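You operate a simulated robot arm through the tools that you are given. There is no shell and no other tool. Be economical: measure what you need, move in short steps, check, and stop when the job is done.

Carry out the task below with a simulated two-armed robot. There is one attempt and no reset: what you move stays moved.

## Task
Warm the engine to at least 60 C, then let it idle.
Fine: room fan on; keep the load knob at 5 and about 2400 rpm, never more than 400 rpm over that, till the heat display shows 60; finish within 12 C over that, load knob at 0, throttle at IDLE, and see IDLE on the message display; press no other button, other controls end as they began.

It is judged by the outcome, as a careful person would: the job done as asked, and still so three seconds after it is handed in. It fails if anything else is knocked over, pushed out of place, dropped, spilled or broken.

## Robot
Two 7-joint arms with fingered hands on one trunk, on a base that drives. Base frame: it is fixed to the floor where the robot stands at the start and does not move with it; the origin is under the middle of the robot, x ahead of it, y to its left, z up; the surface under the hand at the start is at about z = 830. Units: mm, degrees, N and s.
The left shoulder is at the start at [60, 138, 797], the right one opposite. With the tool pointing down near the work surface each hand reaches from about 340 to 920 mm from the robot's upright axis, wherever it stands, measured 20 degrees to its own side. Places, roughly: door bolt [900, 3300, 1100]; emergency button [500, 600, 900]; fan switch [600, 200, 900]; heat display [800, -200, 1200]; ignition switch [600, 500, 900]; limit knob [600, -100, 900]; load knob [500, 0, 900]; main switch [600, 300, 900]; message display [800, 200, 1100]; record button [500, 800, 900]; reset button [500, 300, 900]; start button [500, 500, 900]; stop button [500, 400, 900]; throttle lever [500, -300, 900]; yellow hold button [500, 200, 900]. Payload 4 kg a hand.
The tool frame of a hand sits at the grasp point between the pads (the TCP): z along the fingers, y along the line on which they close. The tips reach 36 mm beyond it. Largest opening 120 mm; the body of the gripper starts 42 mm behind the TCP. The gripper is a hand of 5 fingers: y runs from the thumb to the fingers, the wrist lies at [-15, -109, -200] in the tool frame, and closing takes about 1.5 s.
Orientation is told as [roll, pitch, yaw] about the base's x, y, z axes, in that order, counted from this pose: with the fingers straight down and the wrist toward the robot, the tool's x, y and z point along [0, 1, 0], [1, 0, 0] and [0, 0, -1] of the base frame.

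## Interface
- The arms move only by the tool jog_arm. It takes "left_motion", "right_motion" or both (then of equal length, played together; a hand with none holds still); each is a list of rows, each a list of 2 entries, a list of its own where there are three numbers: the shift along the tool's x, y, z in units of 30 mm (1.0 is 30 mm), then the turn, a rotation vector about the tool's x, y, z in units of 6 degrees (1.0 is 6 degrees). In form: [[[x, y, z], [ax, ay, az]], ...]. A call has 1 to 12 rows; each row shifts and turns the commanded pose from where the row before left it, along the tool's axes as they then stand. "left_gripper" and "right_gripper" are, for a hand that has rows, the opening, from 0 (shut) to 1 (fully open), set as the call begins (left out, the last holds). A call with a number of a shift or a turn outside -1 to 1 is refused whole. Each row takes 0.2 s and may step no farther than 50 mm and 8.6 degrees from the row before; otherwise, or with a gripper value out of range, the whole call is refused. Where a pose cannot be reached the arm comes as near as it can. A force on the tool above 40 N (or 10 N above the force at the start of the call, whichever is more), or a blocked arm, ends the call early, and 0.2 s more pass. The fingers move at their own pace (about 153 mm/s each) and stop on an object; they squeeze with about 26 N. The grip force told is the motor's: it shows also when the fingers shut on nothing. Time passes only in rows, and 0.2 s behind the last, so rows that do not move let the fingers close. It gives the time, the measured TCP pose, the force on the tool (base axes), the opening and the grip force at its end, in the units of the frame above (readings bear some noise), with the torque about the TCP (base axes, N m) and any sound that the robot's microphone picked up.
- Cameras (640 x 400 px; columns grow to the right, rows downward): "scene" is now at [67.6, 11.1, 1437.6]; the picture's right is [0.14, -0.99, 0.00], its down [-0.59, -0.08, -0.81] and it looks along [0.80, 0.11, -0.59] (base axes); focal length 296 px, centre (320, 200). "left" rides on the left gripper at [-69, -79, -131] in its tool frame; the picture's right is [-0.78, -0.29, 0.55], its down [0.55, -0.73, 0.40] and it looks along [0.29, 0.61, 0.74] (tool axes); focal length 222 px, centre (320, 200). "right" rides on the right gripper at [69, -79, -131] in its tool frame; the picture's right is [-0.78, 0.29, -0.55], its down [-0.55, -0.73, 0.40] and it looks along [-0.29, 0.61, 0.74] (tool axes); focal length 222 px, centre (320, 200). There is no depth. A picture from a camera that has moved, and an enlarged one, comes with that camera's place and axes in the base frame and with its lens. The place of the scene camera against the robot may be out by one fixed shift of up to 12 mm in any direction.
- camera(camera): a new picture of that camera. It takes no simulated time.
- slide_trunk(by): slides the trunk up (or, below 0, down) by that many mm; the arms and the scene camera ride with it, the base frame stays. It gives what a move gives, with no picture.
- roll_base(legs): drives the robot by 1 to 6 legs, each [ahead, left, turn to the left] in mm, mm and degrees, along the robot's own axes; the way and the turn of a leg run together, so that a leg with both is an arc; at most 1500 mm and 180 degrees a leg. The arms and the cameras ride along, it lands a little off, and it stops where it bumps. It gives what a move gives.
- curl_fingers(index, middle, ring, little, thumb_bend, thumb_turn, hand): sets how far each is bent, from 0 (flat) to 1 (curled in); at 0.3 the hand is open as for a grip, at 0.7 the pads meet at the TCP. One left out holds its place. A second passes; each finger stops where it meets its share of the squeeze, and holds until it gets a number again. A gripper value or a shape takes the hand back. It gives what a move gives, with no picture; readings hold the bend of each and the force on index, middle, ring, little, thumb and palm. thumb_turn goes from beside the hand (0) to across from the fingers (1), as for a grip.
- preshape(shape, hand): the hand has 5 fingers and takes this shape, open, in about a second: jaw (thumb against the fingers, like two jaws); tri (thumb and two fingers); tip (a fingertip pinch); poke (one finger out to press); point (the index stretched); flat (the hand flat); cup (the hand cupped); fist (a fist). The gripper value then closes the fingers along that shape, each until it touches; the sizes above hold for jaw. It gives what a move gives, with no picture.
- aim_head(pan, tilt): turns the head with the scene camera to pan (to the left, within 86 degrees either way) and tilt (down, from -29 to 69), counted from straight ahead of the robot. It gives what a move gives.
- enlarge(camera, box): a new picture of the part [left, top, right, bottom] of that camera's present view, enlarged. It takes no simulated time.
- job_done(): hands the job in; it is judged then, once.

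Work in short steps. Places have to be worked out from the pictures, the camera data and where the tool is seen: move nearer, look again, correct. Check each grasp and each placing, and mend what went wrong. You have 120 turns and 92 pictures in all, those below and enlarged ones among them. Open the grippers and draw the arms clear of the work before you hand the job in, unless the task says otherwise; then end with one line.

The tools are called as a command line: name --argument value ..., lists and objects as JSON in quotes. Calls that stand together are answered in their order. jog_arm: Moves the arms, as the interface text tells. Its arguments: {"type":"object","properties":{"left_motion":{"type":"array"},"left_gripper":{"type":"number"},"right_motion":{"type":"array"},"right_gripper":{"type":"number"}},"required":[]} The other tools are called the same way: slide_trunk (by) slides the trunk up or down; preshape (shape, hand) gives the hand a shape; curl_fingers (index, middle, ring, little, thumb_bend, thumb_turn, hand) moves the fingers one by one; roll_base (legs) drives the base; aim_head (pan, tilt) turns the head that bears the scene camera; camera (camera) takes a picture; enlarge (camera, box) takes an enlarged picture of a part of a camera's view; job_done () hands the job in.

At the start:

```text
clock: 0.0
left_ee_pos: [660.0, 173.1, 1170.9]
left_orientation: [0.0, 0.1, -0.1]
left_contact_force: [-0.1, 1.6, 0.3]
left_moment: [0.04, -0.03, -0.03]
left_width: 119.6
left_grasp_force: 0.1
left_shape: jaw
left_bend: [0.3, 0.3, 0.3, 0.3, 0.3, 0.97]
left_finger forces: [0.0, 0.0, 0.1, 0.0, 0.0, 0.1]
right_ee_pos: [514.9, -322.4, 1130.4]
right_orientation: [0.0, 0.0, 0.0]
right_contact_force: [0.2, -0.2, -0.1]
right_moment: [0.01, 0.0, 0.02]
right_width: 119.3
right_grasp_force: 0.2
right_shape: jaw
right_bend: [0.3, 0.3, 0.3, 0.3, 0.3, 0.97]
right_finger forces: [0.0, 0.0, 0.0, 0.2, 0.1, 0.1]
trunk travel left (down, up): [-375.0, 215.0]
robot x, y, heading: [1.7, -0.4, -0.1]
head pan, tilt: [8.0, 36.3]
```

scene: 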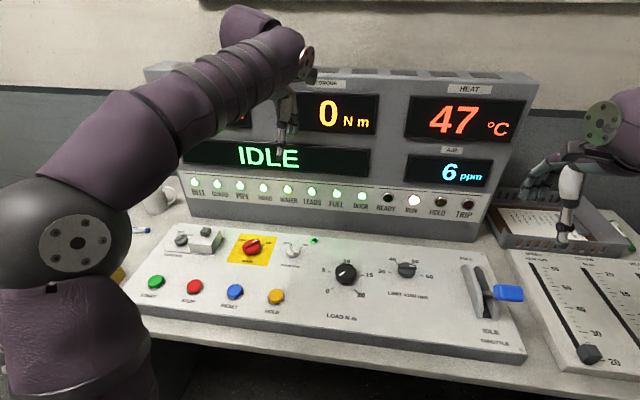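
right: 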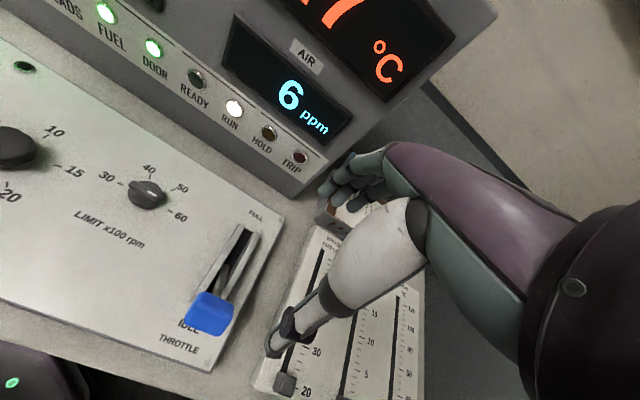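
left: 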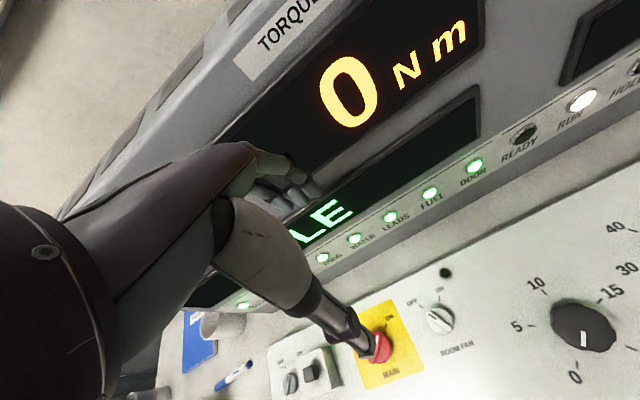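

The engine idles at 47 °C; the left arm hides the speed display. I look at the panel details first.

enlarge --camera "scene" --box '[130, 210, 340, 341]'

enlarge --camera "scene" --box '[300, 220, 540, 370]'

enlarge --camera "left" --box '[320, 220, 640, 400]'

```text
3.05 times, centred on (235, 276) of scene
camera zoom: at [67.6, 11.1, 1437.6], right [0.14, -0.99, 0.0], down [-0.59, -0.08, -0.81], along [0.8, 0.11, -0.59], focal length 903 px, centre (579, -30)
```

zoom: 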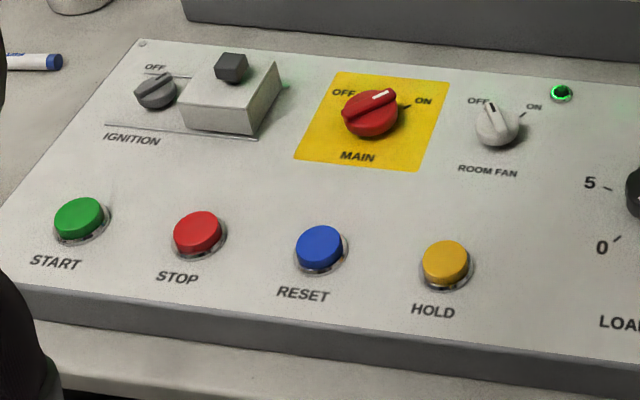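

```text
2.67 times, centred on (420, 295) of scene
camera zoom: at [67.6, 11.1, 1437.6], right [0.14, -0.99, 0.0], down [-0.59, -0.08, -0.81], along [0.8, 0.11, -0.59], focal length 790 px, centre (53, -53)
```

zoom: 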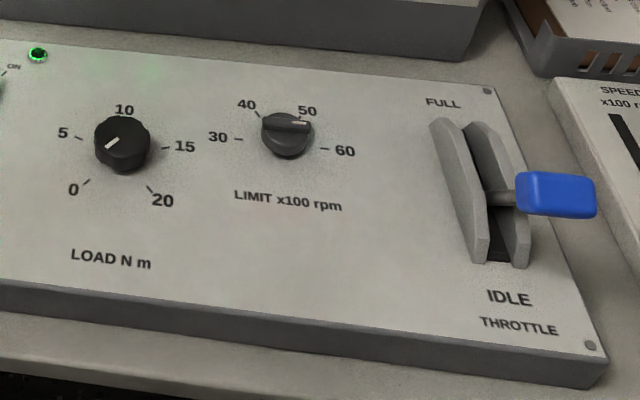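

```text
2.00 times, centred on (480, 310) of left
camera zoom: at [580.7, 103.0, 1301.8], right [-0.29, -0.78, -0.55], down [-0.73, 0.55, -0.4], along [0.61, 0.29, -0.74], focal length 444 px, centre (0, -20)
```

zoom: 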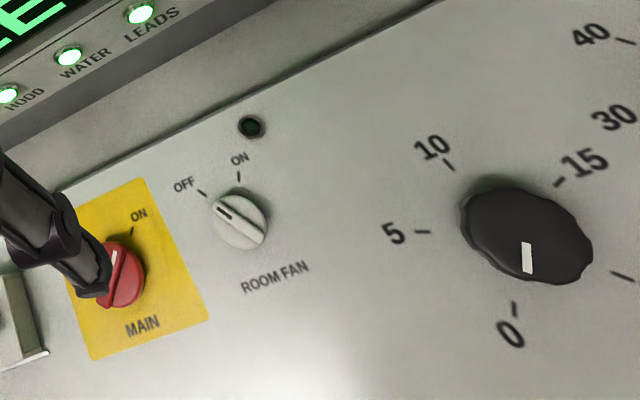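

The fan is OFF and the load is at 0. I judge the fan at about (600,160,873), the load knob at about (541,16,870) and the lever handle at about (461,-298,965). I start with the left hand in a fingertip pinch and look at the hand.

preshape --shape "tip" --hand "left"

jog_arm --left_motion '[[[0, -1, 0], [0, 0, 0]], [[0, -1, 0], [0, 0, 0]], [[-0.4, 0, 1], [0, 0, 0]], [[0, 0, 1], [0, 0, 0]], [[0, 0, 1], [0, 0, 0]], [[0, 0, 1], [0, 0, 0]], [[0, 0, 1], [0, 0, 0]]]' --right_motion '[[[0.8, -1, 0], [0, 0, 0]], [[0, -0.8, 0], [0, 0, 0]], [[0, 0, 1], [0, 0, 0]], [[0, 0, 0.8], [0, 0, 0]], [[0, 0, 0], [0, 0, 0]], [[0, 0, 0], [0, 0, 0]], [[0, 0, 0], [0, 0, 0]]]'

camera --camera "scene"

camera --camera "left"

camera --camera "right"

```text
clock: 0.9
left_ee_pos: [659.1, 172.4, 1170.6]
left_orientation: [0.0, -0.1, -0.1]
left_contact_force: [0.0, 0.3, 0.3]
left_moment: [0.02, 0.0, -0.01]
left_width: 119.5
left_grasp_force: 0.1
left_shape: tip
left_bend: [0.31, 0.98, 0.99, 0.99, 0.3, 0.97]
left_finger forces: [0.0, 0.0, 0.0, 0.0, 0.0, 0.0]
right_ee_pos: [514.1, -321.6, 1130.3]
right_orientation: [0.1, 0.0, -0.1]
right_contact_force: [0.0, 0.6, 0.0]
right_moment: [0.0, 0.0, 0.02]
right_width: 119.8
right_grasp_force: 0.0
right_shape: jaw
right_bend: [0.3, 0.3, 0.3, 0.3, 0.3, 0.97]
right_finger forces: [0.0, 0.0, 0.1, 0.1, 0.1, 0.0]
trunk travel left (down, up): [-375.0, 215.0]
robot x, y, heading: [3.2, -1.3, -0.2]
head pan, tilt: [8.0, 36.3]
```

```text
clock: 2.5
left_ee_pos: [597.8, 160.1, 1020.1]
left_orientation: [0.1, 0.0, 0.0]
left_contact_force: [0.1, -0.5, 0.5]
left_moment: [0.0, 0.02, -0.03]
left_width: 119.6
left_grasp_force: 0.0
left_shape: tip
left_bend: [0.31, 0.98, 0.99, 0.99, 0.3, 0.97]
left_finger forces: [0.0, 0.0, 0.0, 0.0, 0.0, 0.0]
right_ee_pos: [459.6, -299.1, 1074.5]
right_orientation: [-0.1, 0.0, 0.0]
right_contact_force: [-0.8, -0.5, 0.8]
right_moment: [0.03, -0.01, -0.01]
right_width: 119.8
right_grasp_force: 0.1
right_shape: jaw
right_bend: [0.3, 0.3, 0.3, 0.3, 0.3, 0.97]
right_finger forces: [0.0, 0.0, 0.0, 0.0, 0.1, 0.0]
trunk travel left (down, up): [-375.0, 215.0]
robot x, y, heading: [2.6, 2.4, -0.4]
head pan, tilt: [8.0, 36.3]
```

```text
85 pictures are left
camera scene: at [67.7, 11.2, 1437.6], right [0.14, -0.99, 0.0], down [-0.59, -0.08, -0.81], along [0.8, 0.11, -0.59], focal length 296 px, centre (320, 200)
```

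scene: 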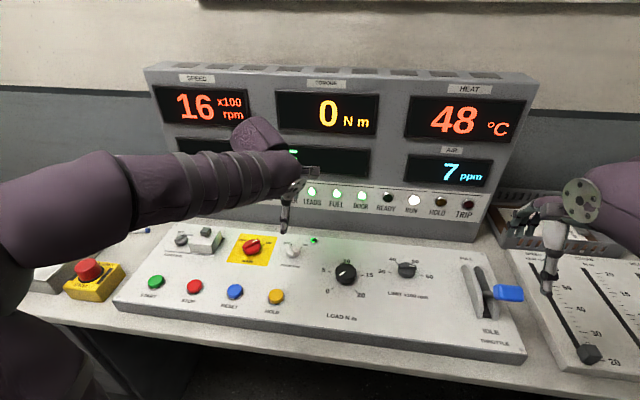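

```text
84 pictures are left
camera left: at [520.4, 90.8, 1151.3], right [-0.29, -0.78, -0.55], down [-0.73, 0.55, -0.4], along [0.61, 0.29, -0.74], focal length 222 px, centre (320, 200)
```

left: 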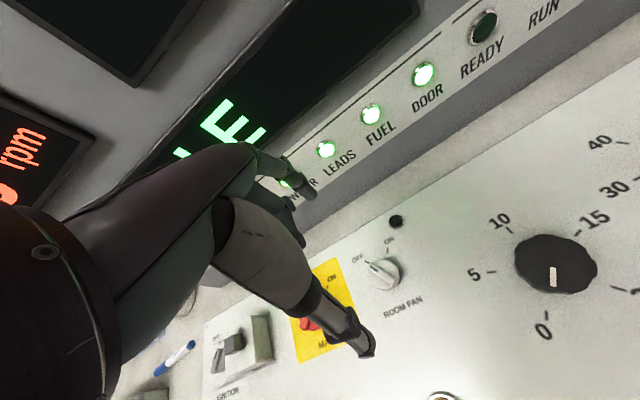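

```text
83 pictures are left
camera right: at [380.0, -228.9, 1206.7], right [0.29, -0.79, 0.55], down [-0.73, -0.55, -0.4], along [0.61, -0.29, -0.74], focal length 222 px, centre (320, 200)
```

right: 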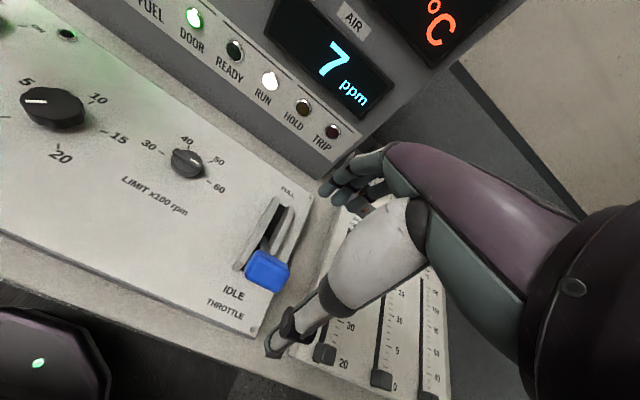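

Speed reads 1600 at idle, air 7 ppm and rising. I refine the fan knob to about (600,159) and the handle to about (462,-300,948), and lower both hands part way.

jog_arm --left_motion '[[[0, 0, 1], [0, 0, 0]], [[0, 0.08, 1], [0, 0, 0]], [[0, 0, 0.8], [0, 0, 0]]]' --left_gripper 0.6 --right_motion '[[[-0.2, 0, 1], [0, 0, 0]], [[0, 0, 1], [0, 0, 0]], [[0, 0, 0.4], [0, 0, 0]]]'

camera --camera "left"

camera --camera "right"

camera --camera "scene"

```text
clock: 3.3
left_ee_pos: [601.1, 160.7, 937.1]
left_orientation: [0.0, 0.0, 0.1]
left_contact_force: [1.4, 0.2, 0.4]
left_moment: [0.02, 0.02, 0.02]
left_width: 72.3
left_grasp_force: 0.2
left_shape: tip
left_bend: [0.39, 0.98, 0.99, 0.99, 0.47, 1.0]
left_finger forces: [0.0, 0.1, 0.0, 0.0, 0.1, 0.0]
right_ee_pos: [461.4, -303.5, 1003.7]
right_orientation: [0.0, 0.1, -0.1]
right_contact_force: [0.1, -0.1, -0.2]
right_moment: [-0.02, -0.03, -0.01]
right_width: 119.7
right_grasp_force: 0.0
right_shape: jaw
right_bend: [0.3, 0.3, 0.3, 0.3, 0.3, 0.97]
right_finger forces: [0.0, 0.1, 0.1, 0.1, 0.0, 0.1]
trunk travel left (down, up): [-375.0, 215.0]
robot x, y, heading: [-0.1, 0.3, 0.0]
head pan, tilt: [8.0, 36.3]
```

```text
82 pictures are left
camera left: at [522.6, 91.2, 1067.4], right [-0.29, -0.79, -0.55], down [-0.74, 0.55, -0.4], along [0.61, 0.29, -0.74], focal length 222 px, centre (320, 200)
```

left: 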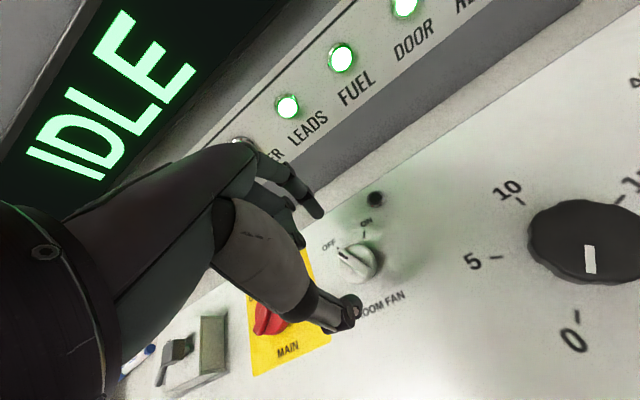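

```text
81 pictures are left
camera right: at [381.1, -234.8, 1134.6], right [0.29, -0.79, 0.55], down [-0.73, -0.55, -0.4], along [0.61, -0.29, -0.74], focal length 222 px, centre (320, 200)
```

right: 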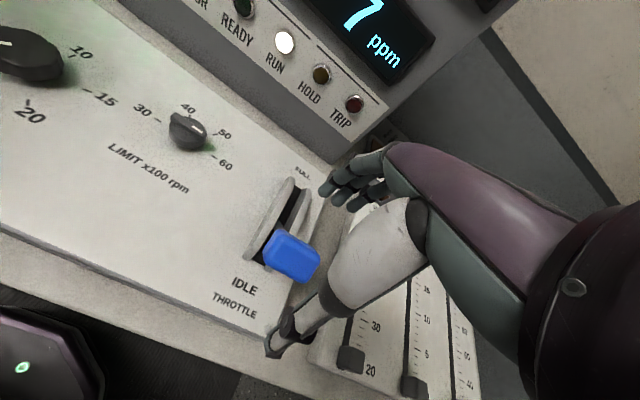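

```text
80 pictures are left
camera scene: at [67.7, 11.1, 1437.6], right [0.14, -0.99, 0.0], down [-0.59, -0.08, -0.81], along [0.8, 0.11, -0.59], focal length 296 px, centre (320, 200)
```

scene: 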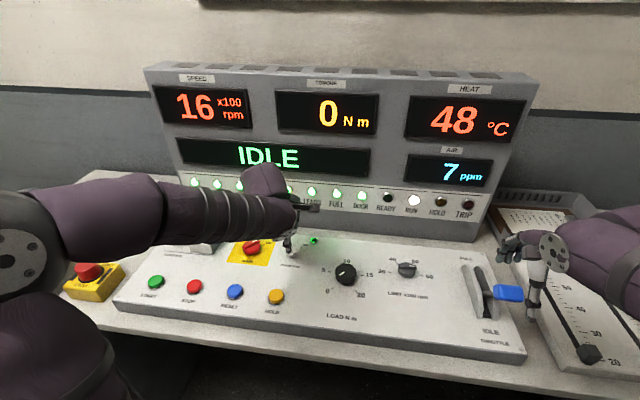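

Both aims agree. The left hand goes down to the fan knob and pinches; the right hand goes down to the handle with its fingers open around it.

jog_arm --left_motion '[[[-0.05, 0, 0.7], [0, 0, 0]], [[0, 0, 0.6], [0, 0, 0]]]' --left_gripper 0.6 --right_motion '[[[0, 0, 0.7], [0, 0, 0]], [[0, 0, 0.7], [0, 0, 0]]]'

enlarge --camera "left" --box '[240, 140, 480, 350]'

enlarge --camera "right" --box '[180, 140, 420, 350]'

```text
clock: 3.9
left_ee_pos: [602.4, 159.1, 898.1]
left_orientation: [0.0, -0.1, 0.0]
left_contact_force: [0.1, -0.6, 0.0]
left_moment: [0.01, 0.05, -0.02]
left_width: 72.3
left_grasp_force: 0.0
left_shape: tip
left_bend: [0.39, 0.98, 0.99, 0.99, 0.47, 1.0]
left_finger forces: [0.0, 0.1, 0.0, 0.0, 0.0, 0.1]
right_ee_pos: [460.3, -303.3, 961.4]
right_orientation: [0.2, -0.1, -0.1]
right_contact_force: [-0.3, -0.2, 0.2]
right_moment: [0.0, -0.03, 0.01]
right_width: 119.7
right_grasp_force: 0.1
right_shape: jaw
right_bend: [0.3, 0.3, 0.3, 0.3, 0.3, 0.97]
right_finger forces: [0.1, 0.0, 0.0, 0.0, 0.0, 0.0]
trunk travel left (down, up): [-375.0, 215.0]
robot x, y, heading: [1.3, -0.9, 0.3]
head pan, tilt: [8.0, 36.3]
```

```text
1.90 times, centred on (360, 245) of left
camera zoom: at [523.4, 89.7, 1029.1], right [-0.29, -0.78, -0.55], down [-0.73, 0.55, -0.4], along [0.61, 0.29, -0.74], focal length 423 px, centre (244, 114)
```

zoom: 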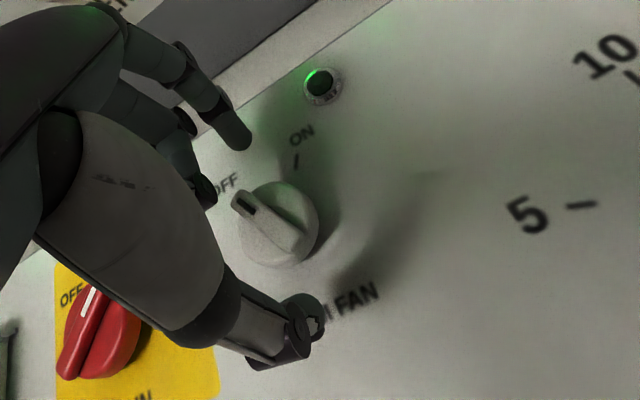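

```text
1.90 times, centred on (300, 245) of right
camera zoom: at [381.2, -234.7, 1092.6], right [0.29, -0.79, 0.55], down [-0.73, -0.55, -0.4], along [0.61, -0.29, -0.74], focal length 423 px, centre (358, 114)
```

zoom: 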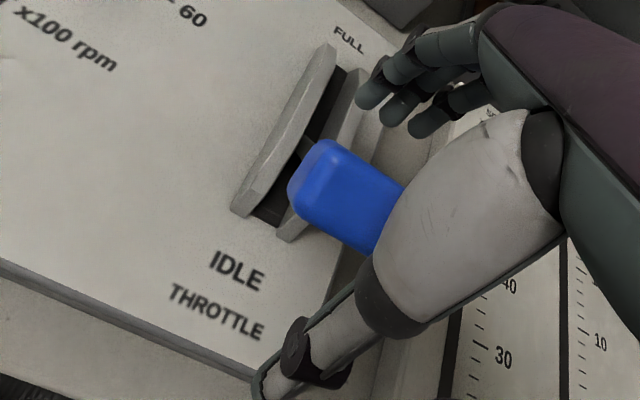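

The fan knob lies centred between thumb and index, and the handle is inside the right hand. I turn the left hand -30°, lower it slightly and pinch; the right hand lowers 14 mm.

jog_arm --left_motion '[[[0, 0, 0], [0, 0, -1]], [[0, 0, 0], [0, 0, -1]], [[0, 0, 0], [0, 0, -1]], [[0, 0, 0], [0, 0, -1]], [[0, 0, 0.2], [0, 0, -1]]]' --right_motion '[[[0, 0, 0.25], [0, 0, 0]], [[0, 0, 0.25], [0, 0, 0]], [[0, 0, 0], [0, 0, 0]], [[0, 0, 0], [0, 0, 0]], [[0, 0, 0], [0, 0, 0]]]'

jog_arm --left_motion '[[[0, 0, 0], [0, 0, 0]], [[0, 0, 0], [0, 0, 0]], [[0, 0, 0], [0, 0, 0]], [[0, 0, 0], [0, 0, 0]]]' --left_gripper 0

enlarge --camera "left" --box '[240, 140, 480, 350]'

camera --camera "right"

```text
clock: 5.1
left_ee_pos: [600.3, 158.5, 891.2]
left_orientation: [0.1, 0.0, 30.1]
left_contact_force: [-0.8, 0.0, -0.2]
left_moment: [0.0, 0.03, 0.02]
left_width: 72.2
left_grasp_force: 0.0
left_shape: tip
left_bend: [0.39, 0.98, 0.99, 0.99, 0.47, 1.0]
left_finger forces: [0.1, 0.0, 0.1, 0.0, 0.0, 0.0]
right_ee_pos: [460.6, -304.1, 947.1]
right_orientation: [0.0, -0.1, 0.0]
right_contact_force: [-0.8, 0.5, -0.6]
right_moment: [0.0, 0.02, -0.02]
right_width: 119.6
right_grasp_force: 0.0
right_shape: jaw
right_bend: [0.3, 0.3, 0.3, 0.3, 0.3, 0.97]
right_finger forces: [0.1, 0.0, 0.1, 0.0, 0.0, 0.0]
trunk travel left (down, up): [-375.0, 215.0]
robot x, y, heading: [3.2, -0.2, -0.2]
head pan, tilt: [8.0, 36.3]
```

```text
clock: 6.1
left_ee_pos: [600.1, 159.8, 892.1]
left_orientation: [0.0, -0.1, 30.0]
left_contact_force: [-0.7, 0.4, -3.9]
left_moment: [-0.02, 0.09, 0.0]
left_width: 33.7
left_grasp_force: 26.5
left_shape: tip
left_bend: [0.54, 1.0, 1.0, 1.0, 0.68, 1.0]
left_finger forces: [23.7, 0.0, 0.0, 0.1, 24.0, 0.0]
right_ee_pos: [459.7, -304.2, 946.1]
right_orientation: [0.0, 0.0, -0.1]
right_contact_force: [0.2, 0.2, 0.0]
right_moment: [-0.04, 0.02, 0.04]
right_width: 119.8
right_grasp_force: 0.1
right_shape: jaw
right_bend: [0.3, 0.3, 0.3, 0.3, 0.3, 0.97]
right_finger forces: [0.0, 0.0, 0.0, 0.0, 0.0, 0.0]
trunk travel left (down, up): [-375.0, 215.0]
robot x, y, heading: [0.4, -0.0, -0.2]
head pan, tilt: [8.0, 36.3]
```

```text
1.90 times, centred on (360, 245) of left
camera zoom: at [568.2, 59.5, 1023.0], right [0.14, -0.83, -0.55], down [-0.91, 0.11, -0.4], along [0.39, 0.55, -0.74], focal length 423 px, centre (244, 114)
```

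zoom: 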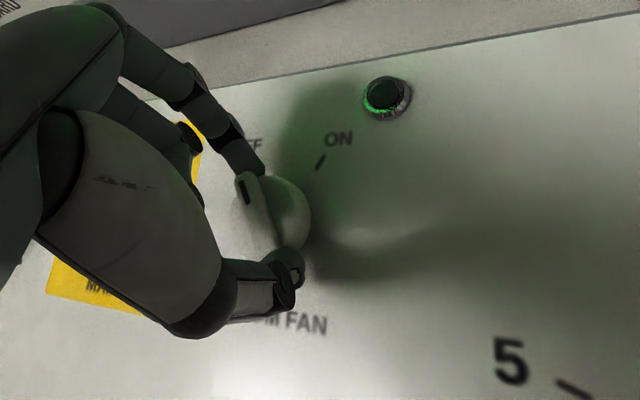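

```text
76 pictures are left
camera right: at [380.5, -234.5, 1078.2], right [0.29, -0.78, 0.55], down [-0.73, -0.55, -0.4], along [0.61, -0.29, -0.74], focal length 222 px, centre (320, 200)
```

right: 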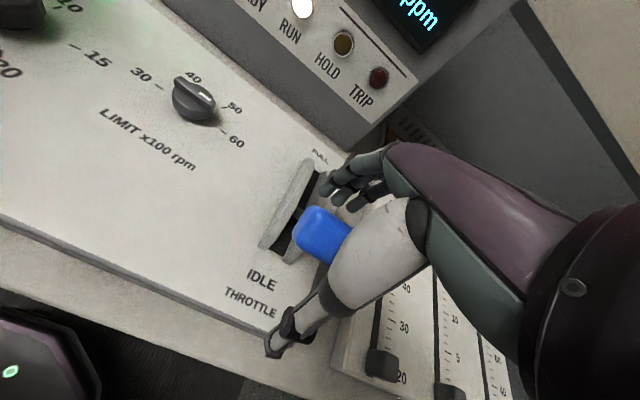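

The fan knob is pinched (24 N). I turn it clockwise towards ON.

jog_arm --left_motion '[[[0, 0, 0], [0, 0, 1]], [[0, 0, 0], [0, 0, 1]], [[0, 0, 0], [0, 0, 1]], [[0, 0, 0], [0, 0, 1]], [[0, 0, 0], [0, 0, 1]], [[0, 0, 0], [0, 0, 1]], [[0, 0, 0], [0, 0, 1]], [[0, 0, 0], [0, 0, 1]], [[0, 0, 0], [0, 0, 1]], [[0, 0, 0], [0, 0, 1]], [[0, 0, 0], [0, 0, 1]], [[0, 0, 0], [0, 0, 1]]]'

enlarge --camera "left" --box '[240, 140, 480, 350]'

```text
clock: 8.7
left_ee_pos: [602.5, 160.1, 891.7]
left_orientation: [-0.1, -0.2, -42.0]
left_contact_force: [-1.2, 3.3, -1.1]
left_moment: [0.11, 0.08, 0.13]
left_width: 33.2
left_grasp_force: 25.8
left_shape: tip
left_bend: [0.55, 1.0, 1.0, 1.0, 0.68, 0.98]
left_finger forces: [22.8, 0.1, 0.0, 0.1, 26.0, 0.0]
right_ee_pos: [460.0, -303.9, 947.8]
right_orientation: [0.0, 0.0, 0.0]
right_contact_force: [0.5, -0.1, 0.1]
right_moment: [0.02, 0.0, -0.04]
right_width: 119.8
right_grasp_force: 0.0
right_shape: jaw
right_bend: [0.3, 0.3, 0.3, 0.3, 0.3, 0.97]
right_finger forces: [0.0, 0.0, 0.1, 0.1, 0.0, 0.1]
trunk travel left (down, up): [-375.0, 215.0]
robot x, y, heading: [0.1, 1.3, 0.0]
head pan, tilt: [8.0, 36.3]
```

```text
1.90 times, centred on (360, 245) of left
camera zoom: at [497.0, 161.1, 1023.2], right [-0.74, -0.39, -0.55], down [-0.18, 0.9, -0.4], along [0.65, -0.2, -0.74], focal length 423 px, centre (244, 114)
```

zoom: 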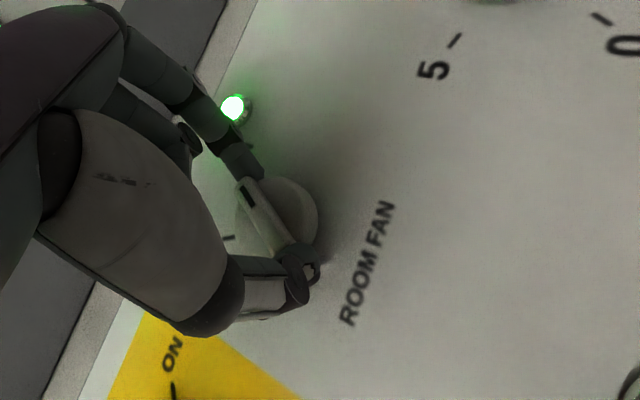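

The knob followed and the lamp is lit. I add a few degrees to seat it, then open and rise.

jog_arm --left_motion '[[[0, 0, 0], [0, 0, 1]], [[0, 0, 0], [0, 0, 0]]]'

jog_arm --left_motion '[[[0, 0, 0], [0, 0, 0]], [[0, 0, 0], [0, 0, 0]], [[0, 0, -1], [0, 0, 0]], [[0, 0, -1], [0, 0, 0]]]' --left_gripper 0.6

camera --camera "left"

camera --camera "scene"

```text
clock: 9.3
left_ee_pos: [603.0, 160.5, 890.2]
left_orientation: [-0.1, 0.1, -48.0]
left_contact_force: [0.7, 5.3, -7.6]
left_moment: [0.27, 0.08, 0.28]
left_width: 32.6
left_grasp_force: 26.1
left_shape: tip
left_bend: [0.55, 1.0, 1.0, 1.0, 0.69, 0.97]
left_finger forces: [25.3, 0.0, 0.1, 0.1, 24.6, 0.0]
right_ee_pos: [460.8, -302.4, 947.6]
right_orientation: [0.0, 0.1, 0.0]
right_contact_force: [-0.4, -0.6, -0.1]
right_moment: [0.0, 0.01, 0.0]
right_width: 119.6
right_grasp_force: 0.2
right_shape: jaw
right_bend: [0.3, 0.3, 0.3, 0.3, 0.3, 0.97]
right_finger forces: [0.0, 0.1, 0.1, 0.1, 0.0, 0.1]
trunk travel left (down, up): [-375.0, 215.0]
robot x, y, heading: [3.0, 1.4, 0.3]
head pan, tilt: [8.0, 36.3]
```

```text
clock: 10.3
left_ee_pos: [601.6, 158.3, 952.0]
left_orientation: [-0.1, 0.0, -48.0]
left_contact_force: [0.4, -0.2, 0.5]
left_moment: [0.0, 0.02, 0.02]
left_width: 72.1
left_grasp_force: 0.1
left_shape: tip
left_bend: [0.39, 0.98, 0.99, 0.99, 0.48, 1.0]
left_finger forces: [0.0, 0.0, 0.0, 0.0, 0.0, 0.0]
right_ee_pos: [460.6, -303.7, 946.9]
right_orientation: [0.0, 0.0, 0.0]
right_contact_force: [0.2, 0.8, -0.3]
right_moment: [0.0, -0.01, 0.01]
right_width: 119.5
right_grasp_force: 0.1
right_shape: jaw
right_bend: [0.3, 0.3, 0.3, 0.3, 0.3, 0.97]
right_finger forces: [0.0, 0.1, 0.0, 0.0, 0.0, 0.0]
trunk travel left (down, up): [-375.0, 215.0]
robot x, y, heading: [2.3, 0.5, -0.2]
head pan, tilt: [8.0, 36.3]
```

```text
74 pictures are left
camera left: at [497.2, 170.5, 1082.9], right [-0.78, -0.31, -0.55], down [-0.08, 0.91, -0.4], along [0.62, -0.26, -0.74], focal length 222 px, centre (320, 200)
```

left: 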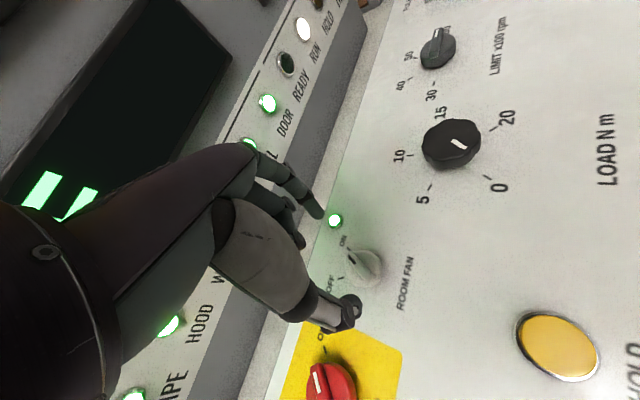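

```text
73 pictures are left
camera scene: at [67.3, 10.9, 1437.6], right [0.14, -0.99, 0.0], down [-0.59, -0.08, -0.81], along [0.8, 0.11, -0.59], focal length 296 px, centre (320, 200)
```

scene: 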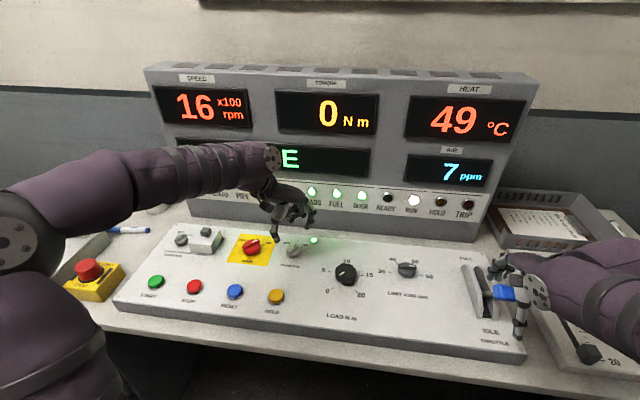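

I check where the fan pointer stands.

enlarge --camera "left" --box '[300, 200, 430, 310]'

```text
3.64 times, centred on (365, 255) of left
camera zoom: at [497.2, 170.5, 1082.9], right [-0.78, -0.31, -0.55], down [-0.08, 0.91, -0.4], along [0.62, -0.26, -0.74], focal length 808 px, centre (156, 0)
```

zoom: 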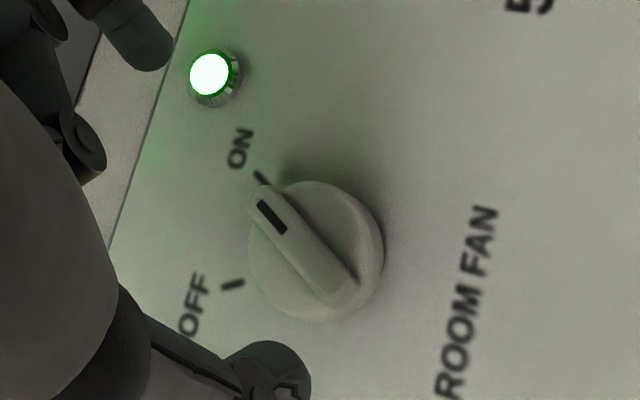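

The fan is ON. I move the left hand over to the load knob at about (538,18), turning it back, and close the right hand on the lever.

jog_arm --left_motion '[[[-0.946, 0.414, 0], [0, 0, 0]], [[-0.946, 0.414, 0], [0, 0, 0]], [[-0.946, 0.414, 0], [0, 0, 0]], [[-0.946, 0.414, 0], [0, 0, 0]], [[-0.946, 0.414, 0], [0, 0, 0]], [[0, 0, 0], [0, 0, -1]], [[0, 0, 0], [0, 0, -1]], [[0, 0, 0], [0, 0, -1]], [[0, 0, 0], [0, 0, -1]], [[0, 0, 0], [0, 0, -1]], [[0, 0, 0], [0, 0, -1]]]' --left_gripper 0.7

jog_arm --left_motion '[[[0, 0, 0], [0, 0, -1]], [[0, 0, 0], [0, 0, -1]], [[0, 0, 0], [0, 0, -1]], [[0, 0, 0], [0, 0, -1]], [[0, 0, 0], [0, 0, -1]], [[0, 0, 0], [0, 0, -1]], [[0, 0, 0], [0, 0, -1]]]' --right_motion '[[[0, 0, 0], [0, 0, 0]], [[0, 0, 0], [0, 0, 0]], [[0, 0, 0], [0, 0, 0]], [[0, 0, 0], [0, 0, 0]], [[0, 0, 0], [0, 0, 0]], [[0, 0, 0], [0, 0, 0]], [[0, 0, 0], [0, 0, 0]]]' --right_gripper 0

camera --camera "left"

camera --camera "right"

camera --camera "scene"

```text
clock: 12.7
left_ee_pos: [538.9, 17.6, 952.1]
left_orientation: [0.0, -0.1, -11.9]
left_contact_force: [-0.1, -0.2, -0.1]
left_moment: [-0.02, 0.02, -0.03]
left_width: 83.5
left_grasp_force: 0.0
left_shape: tip
left_bend: [0.36, 0.98, 0.99, 0.99, 0.42, 0.99]
left_finger forces: [0.0, 0.0, 0.0, 0.1, 0.0, 0.0]
right_ee_pos: [459.1, -303.0, 947.0]
right_orientation: [-0.1, 0.0, 0.0]
right_contact_force: [0.7, 0.0, -0.2]
right_moment: [0.0, 0.05, -0.01]
right_width: 119.6
right_grasp_force: 0.0
right_shape: jaw
right_bend: [0.3, 0.3, 0.3, 0.3, 0.3, 0.97]
right_finger forces: [0.0, 0.0, 0.0, 0.0, 0.0, 0.1]
trunk travel left (down, up): [-375.0, 215.0]
robot x, y, heading: [-0.3, 1.3, 0.3]
head pan, tilt: [8.0, 36.3]
```

```text
clock: 14.3
left_ee_pos: [537.4, 18.6, 952.4]
left_orientation: [0.0, -0.2, 30.2]
left_contact_force: [-0.3, 0.1, 0.2]
left_moment: [-0.03, 0.04, 0.02]
left_width: 83.9
left_grasp_force: 0.0
left_shape: tip
left_bend: [0.36, 0.98, 0.99, 0.99, 0.42, 0.99]
left_finger forces: [0.0, 0.0, 0.1, 0.0, 0.0, 0.0]
right_ee_pos: [460.3, -304.9, 949.0]
right_orientation: [0.1, -0.2, 0.0]
right_contact_force: [-0.1, -2.7, 13.0]
right_moment: [0.06, -0.96, -0.05]
right_width: 17.4
right_grasp_force: 25.8
right_shape: jaw
right_bend: [0.39, 0.7, 0.63, 0.71, 0.78, 1.0]
right_finger forces: [18.8, 0.5, 0.1, 0.0, 15.9, 0.0]
trunk travel left (down, up): [-375.0, 215.0]
robot x, y, heading: [-1.6, -0.7, 0.1]
head pan, tilt: [8.0, 36.3]
```

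```text
71 pictures are left
camera left: at [503.7, -82.0, 1083.3], right [0.14, -0.83, -0.55], down [-0.91, 0.11, -0.4], along [0.39, 0.55, -0.74], focal length 222 px, centre (320, 200)
```

left: 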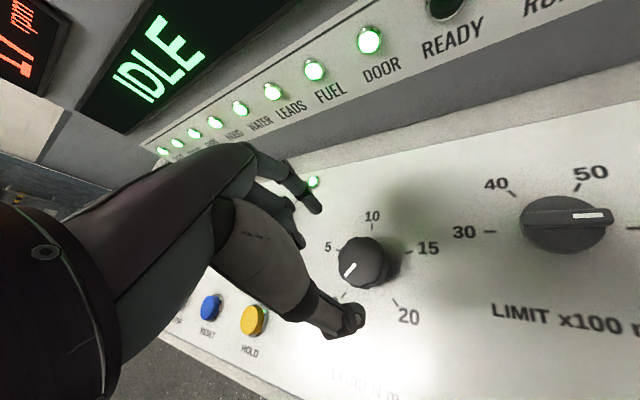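

```text
70 pictures are left
camera right: at [379.8, -234.5, 1079.2], right [0.29, -0.78, 0.55], down [-0.73, -0.55, -0.4], along [0.61, -0.29, -0.73], focal length 222 px, centre (320, 200)
```

right: 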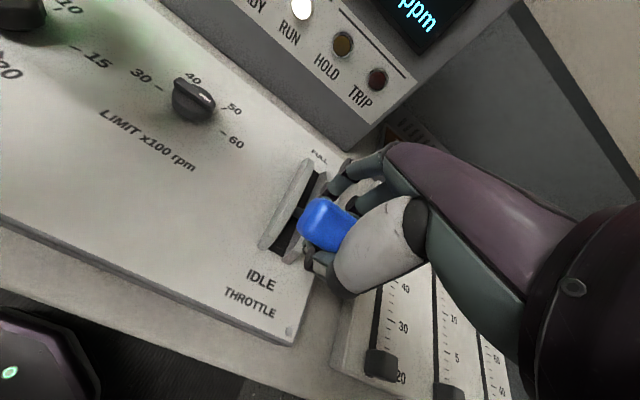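

```text
69 pictures are left
camera scene: at [66.6, 11.3, 1437.7], right [0.14, -0.99, 0.0], down [-0.59, -0.08, -0.81], along [0.8, 0.11, -0.59], focal length 296 px, centre (320, 200)
```

scene: 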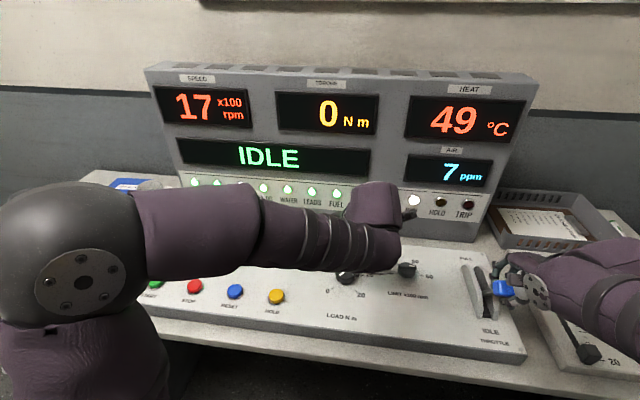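

The lever nudged slightly (1700 rpm), and only the index holds it with the thumb slipping under. I reopen and shift the right hand 15 mm left and 10 mm up, then look.

jog_arm --right_motion '[[[0, 0, 0], [0, 0, 0]], [[0, 0, 0], [0, 0, 0]], [[0, 0, 0], [0, 0, 0]], [[0, 0, 0], [0, 0, 0]], [[0.25, 0.15, -0.2], [0, 0, 0]], [[0.25, 0.15, -0.2], [0, 0, 0]]]' --right_gripper 0.9

camera --camera "right"

enlarge --camera "scene" --box '[420, 210, 600, 350]'

```text
clock: 15.7
left_ee_pos: [537.9, 18.6, 951.9]
left_orientation: [0.0, 0.0, 30.0]
left_contact_force: [-0.8, -0.3, 0.8]
left_moment: [-0.07, 0.0, 0.03]
left_width: 83.7
left_grasp_force: 0.1
left_shape: tip
left_bend: [0.36, 0.98, 0.99, 0.99, 0.42, 0.99]
left_finger forces: [0.0, 0.0, 0.0, 0.0, 0.1, 0.0]
right_ee_pos: [468.6, -289.9, 959.3]
right_orientation: [0.0, -0.1, 0.0]
right_contact_force: [-0.3, 0.6, -0.7]
right_moment: [0.0, -0.01, 0.01]
right_width: 107.9
right_grasp_force: 0.1
right_shape: jaw
right_bend: [0.31, 0.32, 0.32, 0.31, 0.3, 0.98]
right_finger forces: [0.0, 0.0, 0.1, 0.0, 0.0, 0.0]
trunk travel left (down, up): [-375.0, 215.0]
robot x, y, heading: [-3.4, -0.1, 0.0]
head pan, tilt: [8.0, 36.3]
```

```text
68 pictures are left
camera right: at [389.6, -219.8, 1090.3], right [0.29, -0.79, 0.55], down [-0.74, -0.55, -0.4], along [0.61, -0.29, -0.74], focal length 222 px, centre (320, 200)
```

right: 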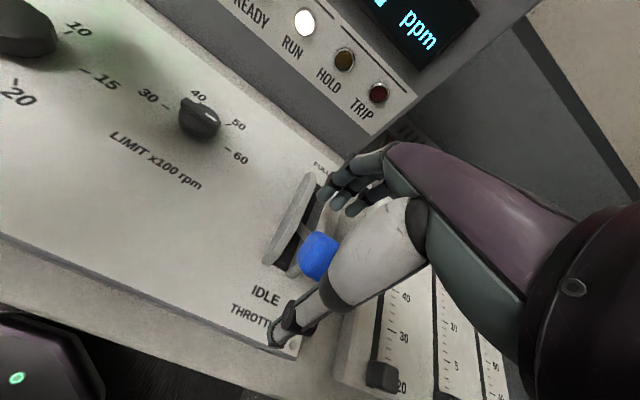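

```text
2.86 times, centred on (510, 280) of scene
camera zoom: at [67.6, 11.2, 1437.6], right [0.14, -0.99, 0.0], down [-0.59, -0.08, -0.81], along [0.8, 0.11, -0.59], focal length 847 px, centre (-223, -29)
```

zoom: 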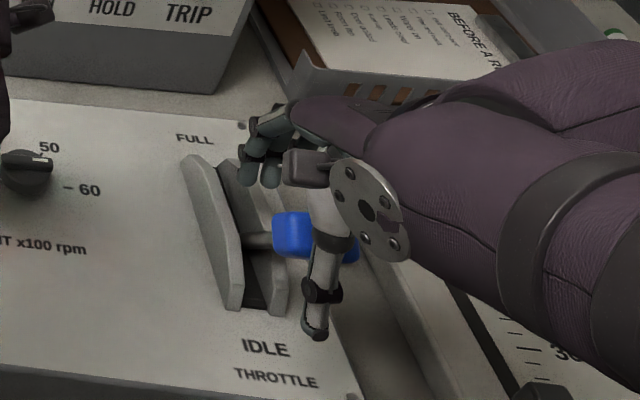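

The fingers probably closed beneath the handle with the index on the stem, so the handle sits higher than I thought. I raise to z≈982 with y≈-306 and close again.

jog_arm --right_motion '[[[0, 0, -0.76], [0, 0, 0]], [[-0.53, -0.18, 0], [0, 0, 0]]]'

jog_arm --right_motion '[[[0, 0, 0], [0, 0, 0]], [[0, 0, 0], [0, 0, 0]], [[0, 0, 0], [0, 0, 0]], [[0, 0, 0], [0, 0, 0]], [[0, 0, 0], [0, 0, 0]]]' --right_gripper 0.15

camera --camera "right"

enlarge --camera "scene" --box '[420, 210, 600, 350]'

```text
clock: 16.3
left_ee_pos: [538.1, 18.3, 951.3]
left_orientation: [0.0, -0.1, 30.0]
left_contact_force: [0.4, 0.0, -0.5]
left_moment: [-0.01, -0.03, -0.01]
left_width: 83.6
left_grasp_force: 0.0
left_shape: tip
left_bend: [0.36, 0.98, 0.99, 0.99, 0.42, 0.99]
left_finger forces: [0.0, 0.0, 0.0, 0.1, 0.1, 0.0]
right_ee_pos: [463.4, -305.1, 981.9]
right_orientation: [-0.1, -0.1, 0.1]
right_contact_force: [-0.2, -0.2, 0.0]
right_moment: [0.0, -0.02, 0.03]
right_width: 107.5
right_grasp_force: 0.1
right_shape: jaw
right_bend: [0.31, 0.32, 0.32, 0.31, 0.3, 0.98]
right_finger forces: [0.1, 0.0, 0.0, 0.1, 0.0, 0.1]
trunk travel left (down, up): [-375.0, 215.0]
robot x, y, heading: [0.9, -3.6, 0.0]
head pan, tilt: [8.0, 36.3]
```

```text
clock: 17.5
left_ee_pos: [537.1, 17.9, 951.9]
left_orientation: [-0.1, 0.1, 30.0]
left_contact_force: [0.6, 0.1, 0.2]
left_moment: [0.02, -0.01, 0.01]
left_width: 83.6
left_grasp_force: 0.0
left_shape: tip
left_bend: [0.36, 0.98, 0.99, 0.99, 0.42, 0.99]
left_finger forces: [0.2, 0.0, 0.1, 0.0, 0.1, 0.0]
right_ee_pos: [465.0, -305.6, 982.9]
right_orientation: [0.1, -0.1, 0.0]
right_contact_force: [-0.1, -0.4, 1.8]
right_moment: [0.0, -0.31, 0.0]
right_width: 33.8
right_grasp_force: 25.9
right_shape: jaw
right_bend: [0.54, 0.57, 0.61, 0.71, 0.68, 1.0]
right_finger forces: [15.5, 8.4, 0.0, 0.0, 22.6, 0.1]
trunk travel left (down, up): [-375.0, 215.0]
robot x, y, heading: [-0.7, -1.0, 0.0]
head pan, tilt: [8.0, 36.3]
```

```text
66 pictures are left
camera right: at [384.4, -236.2, 1113.6], right [0.29, -0.78, 0.55], down [-0.73, -0.55, -0.4], along [0.61, -0.29, -0.74], focal length 222 px, centre (320, 200)
```

right: 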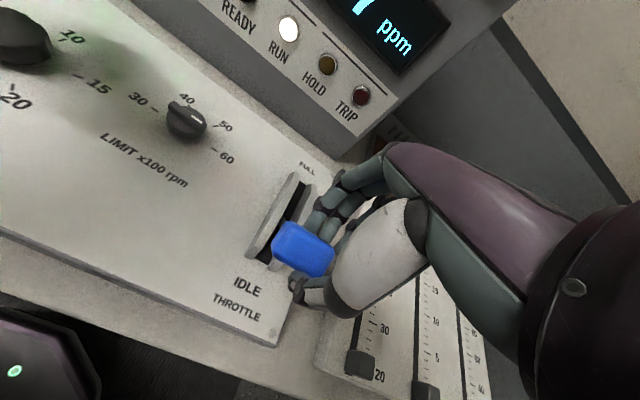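

```text
2.86 times, centred on (510, 280) of scene
camera zoom: at [67.4, 11.0, 1437.6], right [0.14, -0.99, 0.0], down [-0.59, -0.08, -0.81], along [0.8, 0.11, -0.59], focal length 847 px, centre (-223, -29)
```

zoom: 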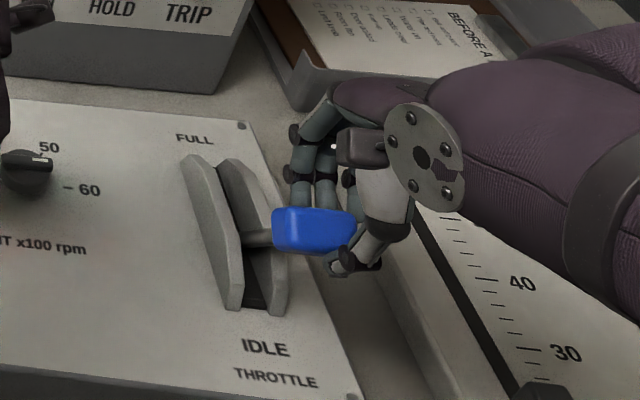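

The handle is gripped by thumb, index and middle. I push it forward 6 mm along its arc, wait, and read the speed.

jog_arm --right_motion '[[[0, 0.2, -0.08], [0, 0, 0]], [[0, 0, 0], [0, 0, 0]], [[0, 0, 0], [0, 0, 0]], [[0, 0, 0], [0, 0, 0]], [[0, 0, 0], [0, 0, 0]]]'

camera --camera "scene"

```text
clock: 18.7
left_ee_pos: [536.2, 19.0, 952.7]
left_orientation: [0.0, 0.1, 30.0]
left_contact_force: [0.4, -0.4, -0.2]
left_moment: [-0.01, -0.02, 0.01]
left_width: 83.6
left_grasp_force: 0.1
left_shape: tip
left_bend: [0.36, 0.98, 0.99, 0.99, 0.42, 0.99]
left_finger forces: [0.0, 0.0, 0.1, 0.0, 0.1, 0.0]
right_ee_pos: [471.0, -305.3, 985.9]
right_orientation: [0.0, -0.1, 0.0]
right_contact_force: [-4.2, -1.8, 8.9]
right_moment: [-0.05, -0.01, -0.03]
right_width: 34.7
right_grasp_force: 25.9
right_shape: jaw
right_bend: [0.54, 0.57, 0.61, 0.71, 0.68, 1.0]
right_finger forces: [14.2, 7.4, 0.0, 0.0, 20.2, 0.1]
trunk travel left (down, up): [-375.0, 215.0]
robot x, y, heading: [1.4, -2.7, -0.1]
head pan, tilt: [8.0, 36.3]
```

```text
64 pictures are left
camera scene: at [66.6, 11.2, 1437.7], right [0.14, -0.99, 0.0], down [-0.59, -0.08, -0.81], along [0.8, 0.11, -0.59], focal length 296 px, centre (320, 200)
```

scene: 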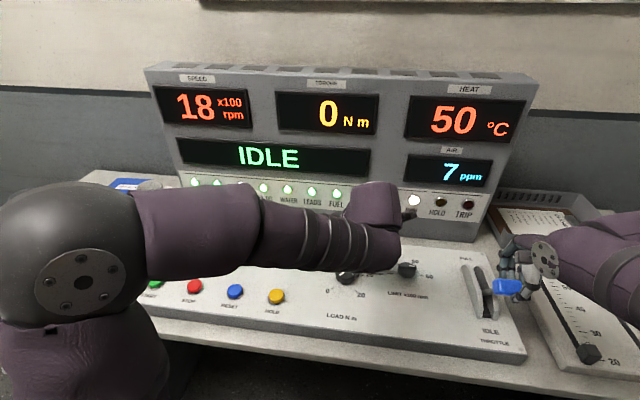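

1800 rpm. I advance another 9 mm.

jog_arm --right_motion '[[[0, 0.15, -0.12], [0, 0, 0]], [[0, 0.15, -0.1], [0, 0, 0]], [[0, 0, 0], [0, 0, 0]], [[0, 0, 0], [0, 0, 0]], [[0, 0, 0], [0, 0, 0]]]'

enlarge --camera "scene" --box '[140, 60, 540, 310]'

enlarge --camera "left" --box '[240, 140, 480, 350]'

```text
clock: 19.9
left_ee_pos: [536.8, 18.9, 951.6]
left_orientation: [0.0, 0.0, 30.1]
left_contact_force: [-0.8, -0.5, -0.2]
left_moment: [0.01, 0.03, 0.02]
left_width: 83.5
left_grasp_force: 0.1
left_shape: tip
left_bend: [0.36, 0.98, 0.99, 0.99, 0.42, 0.99]
left_finger forces: [0.0, 0.0, 0.0, 0.0, 0.0, 0.0]
right_ee_pos: [478.7, -305.3, 992.1]
right_orientation: [0.0, 0.1, 0.0]
right_contact_force: [-4.7, -2.9, 3.7]
right_moment: [-0.03, 0.17, -0.03]
right_width: 33.3
right_grasp_force: 25.6
right_shape: jaw
right_bend: [0.54, 0.57, 0.61, 0.71, 0.7, 1.0]
right_finger forces: [10.6, 5.0, 0.1, 0.0, 18.0, 0.1]
trunk travel left (down, up): [-375.0, 215.0]
robot x, y, heading: [-0.8, -0.1, 0.0]
head pan, tilt: [8.0, 36.3]
```

```text
1.60 times, centred on (340, 185) of scene
camera zoom: at [66.9, 11.0, 1437.6], right [0.14, -0.99, 0.0], down [-0.59, -0.08, -0.81], along [0.8, 0.11, -0.59], focal length 474 px, centre (288, 224)
```

zoom: 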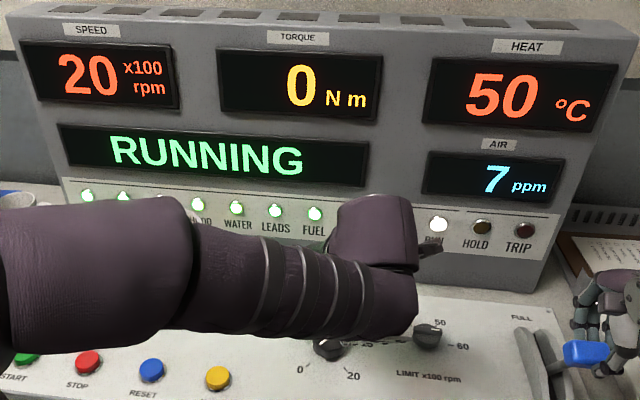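

```text
1.90 times, centred on (360, 245) of left
camera zoom: at [503.9, -82.1, 1082.9], right [0.14, -0.83, -0.55], down [-0.91, 0.11, -0.4], along [0.39, 0.55, -0.74], focal length 423 px, centre (244, 114)
```

zoom: 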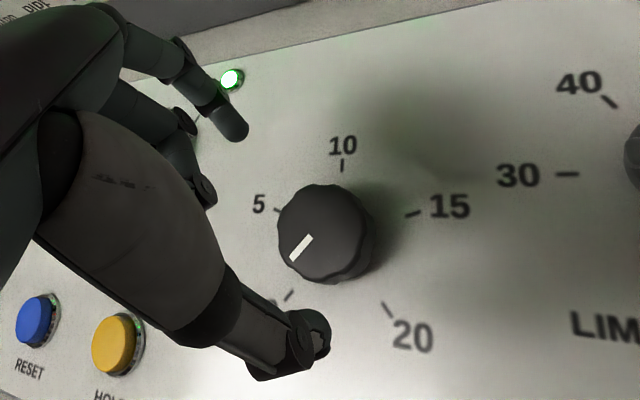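

Now 2000 rpm and RUNNING. I lower the left hand onto the load knob at about (540,17) and grip it.

jog_arm --left_motion '[[[-0.1, 0.05, 0.95], [0, 0, 0]], [[0, 0, 0.9], [0, 0, 0]]]'

jog_arm --left_motion '[[[0, 0, 0], [0, 0, 0]], [[0, 0, 0], [0, 0, 0]], [[0, 0, 0], [0, 0, 0]], [[0, 0, 0], [0, 0, 0]]]' --left_gripper 0

enlarge --camera "left" --box '[240, 140, 480, 350]'

enlarge --camera "scene" --box '[140, 60, 540, 310]'

```text
clock: 20.5
left_ee_pos: [539.8, 16.6, 896.6]
left_orientation: [0.0, 0.0, 30.0]
left_contact_force: [0.3, 1.0, 0.1]
left_moment: [0.0, 0.01, -0.01]
left_width: 83.7
left_grasp_force: 0.0
left_shape: tip
left_bend: [0.36, 0.98, 0.99, 0.99, 0.42, 0.99]
left_finger forces: [0.1, 0.1, 0.1, 0.1, 0.0, 0.0]
right_ee_pos: [479.4, -305.4, 991.8]
right_orientation: [0.0, -0.1, -0.1]
right_contact_force: [-3.0, -2.8, 2.9]
right_moment: [-0.07, 0.1, -0.04]
right_width: 33.3
right_grasp_force: 26.4
right_shape: jaw
right_bend: [0.54, 0.57, 0.61, 0.71, 0.7, 1.0]
right_finger forces: [11.0, 5.6, 0.1, 0.0, 18.0, 0.0]
trunk travel left (down, up): [-375.0, 215.0]
robot x, y, heading: [0.2, 0.0, -0.0]
head pan, tilt: [8.0, 36.3]
```

```text
clock: 21.5
left_ee_pos: [541.2, 16.0, 896.9]
left_orientation: [0.1, 0.0, 30.0]
left_contact_force: [0.4, -1.5, -1.3]
left_moment: [-0.02, 0.01, -0.03]
left_width: 43.9
left_grasp_force: 26.1
left_shape: tip
left_bend: [0.49, 1.0, 1.0, 1.0, 0.66, 1.0]
left_finger forces: [23.3, 0.1, 0.0, 0.0, 23.2, 0.0]
right_ee_pos: [480.1, -305.1, 990.7]
right_orientation: [-0.1, 0.0, 0.1]
right_contact_force: [-3.5, -2.0, 5.1]
right_moment: [-0.04, 0.08, 0.01]
right_width: 33.2
right_grasp_force: 26.1
right_shape: jaw
right_bend: [0.54, 0.57, 0.61, 0.71, 0.7, 1.0]
right_finger forces: [11.5, 5.9, 0.1, 0.1, 17.9, 0.0]
trunk travel left (down, up): [-375.0, 215.0]
robot x, y, heading: [1.3, 1.7, 0.0]
head pan, tilt: [8.0, 36.3]
```

```text
1.90 times, centred on (360, 245) of left
camera zoom: at [506.4, -84.0, 1027.4], right [0.14, -0.83, -0.55], down [-0.91, 0.11, -0.4], along [0.39, 0.55, -0.74], focal length 423 px, centre (244, 114)
```

zoom: 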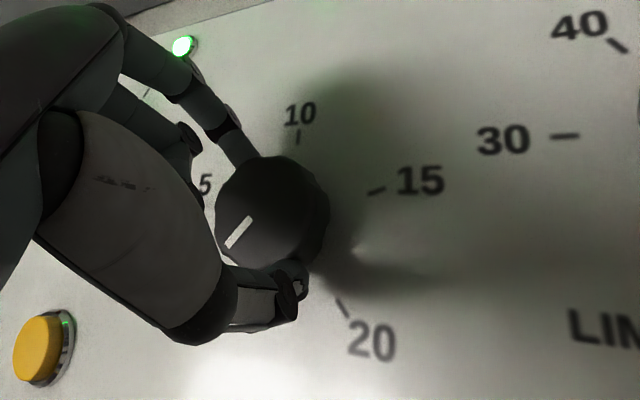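

```text
1.60 times, centred on (340, 185) of scene
camera zoom: at [67.1, 11.1, 1437.6], right [0.14, -0.99, 0.0], down [-0.59, -0.08, -0.81], along [0.8, 0.11, -0.59], focal length 474 px, centre (288, 224)
```

zoom: 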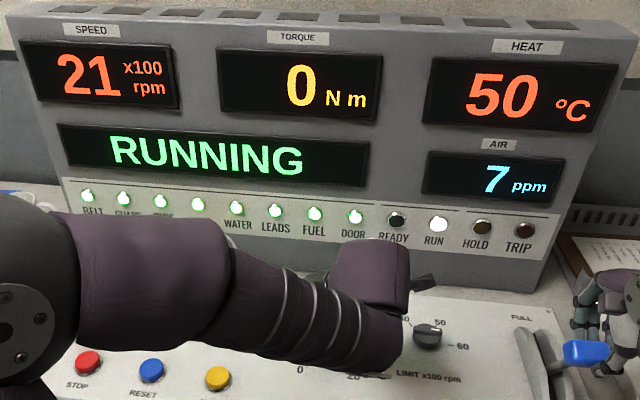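

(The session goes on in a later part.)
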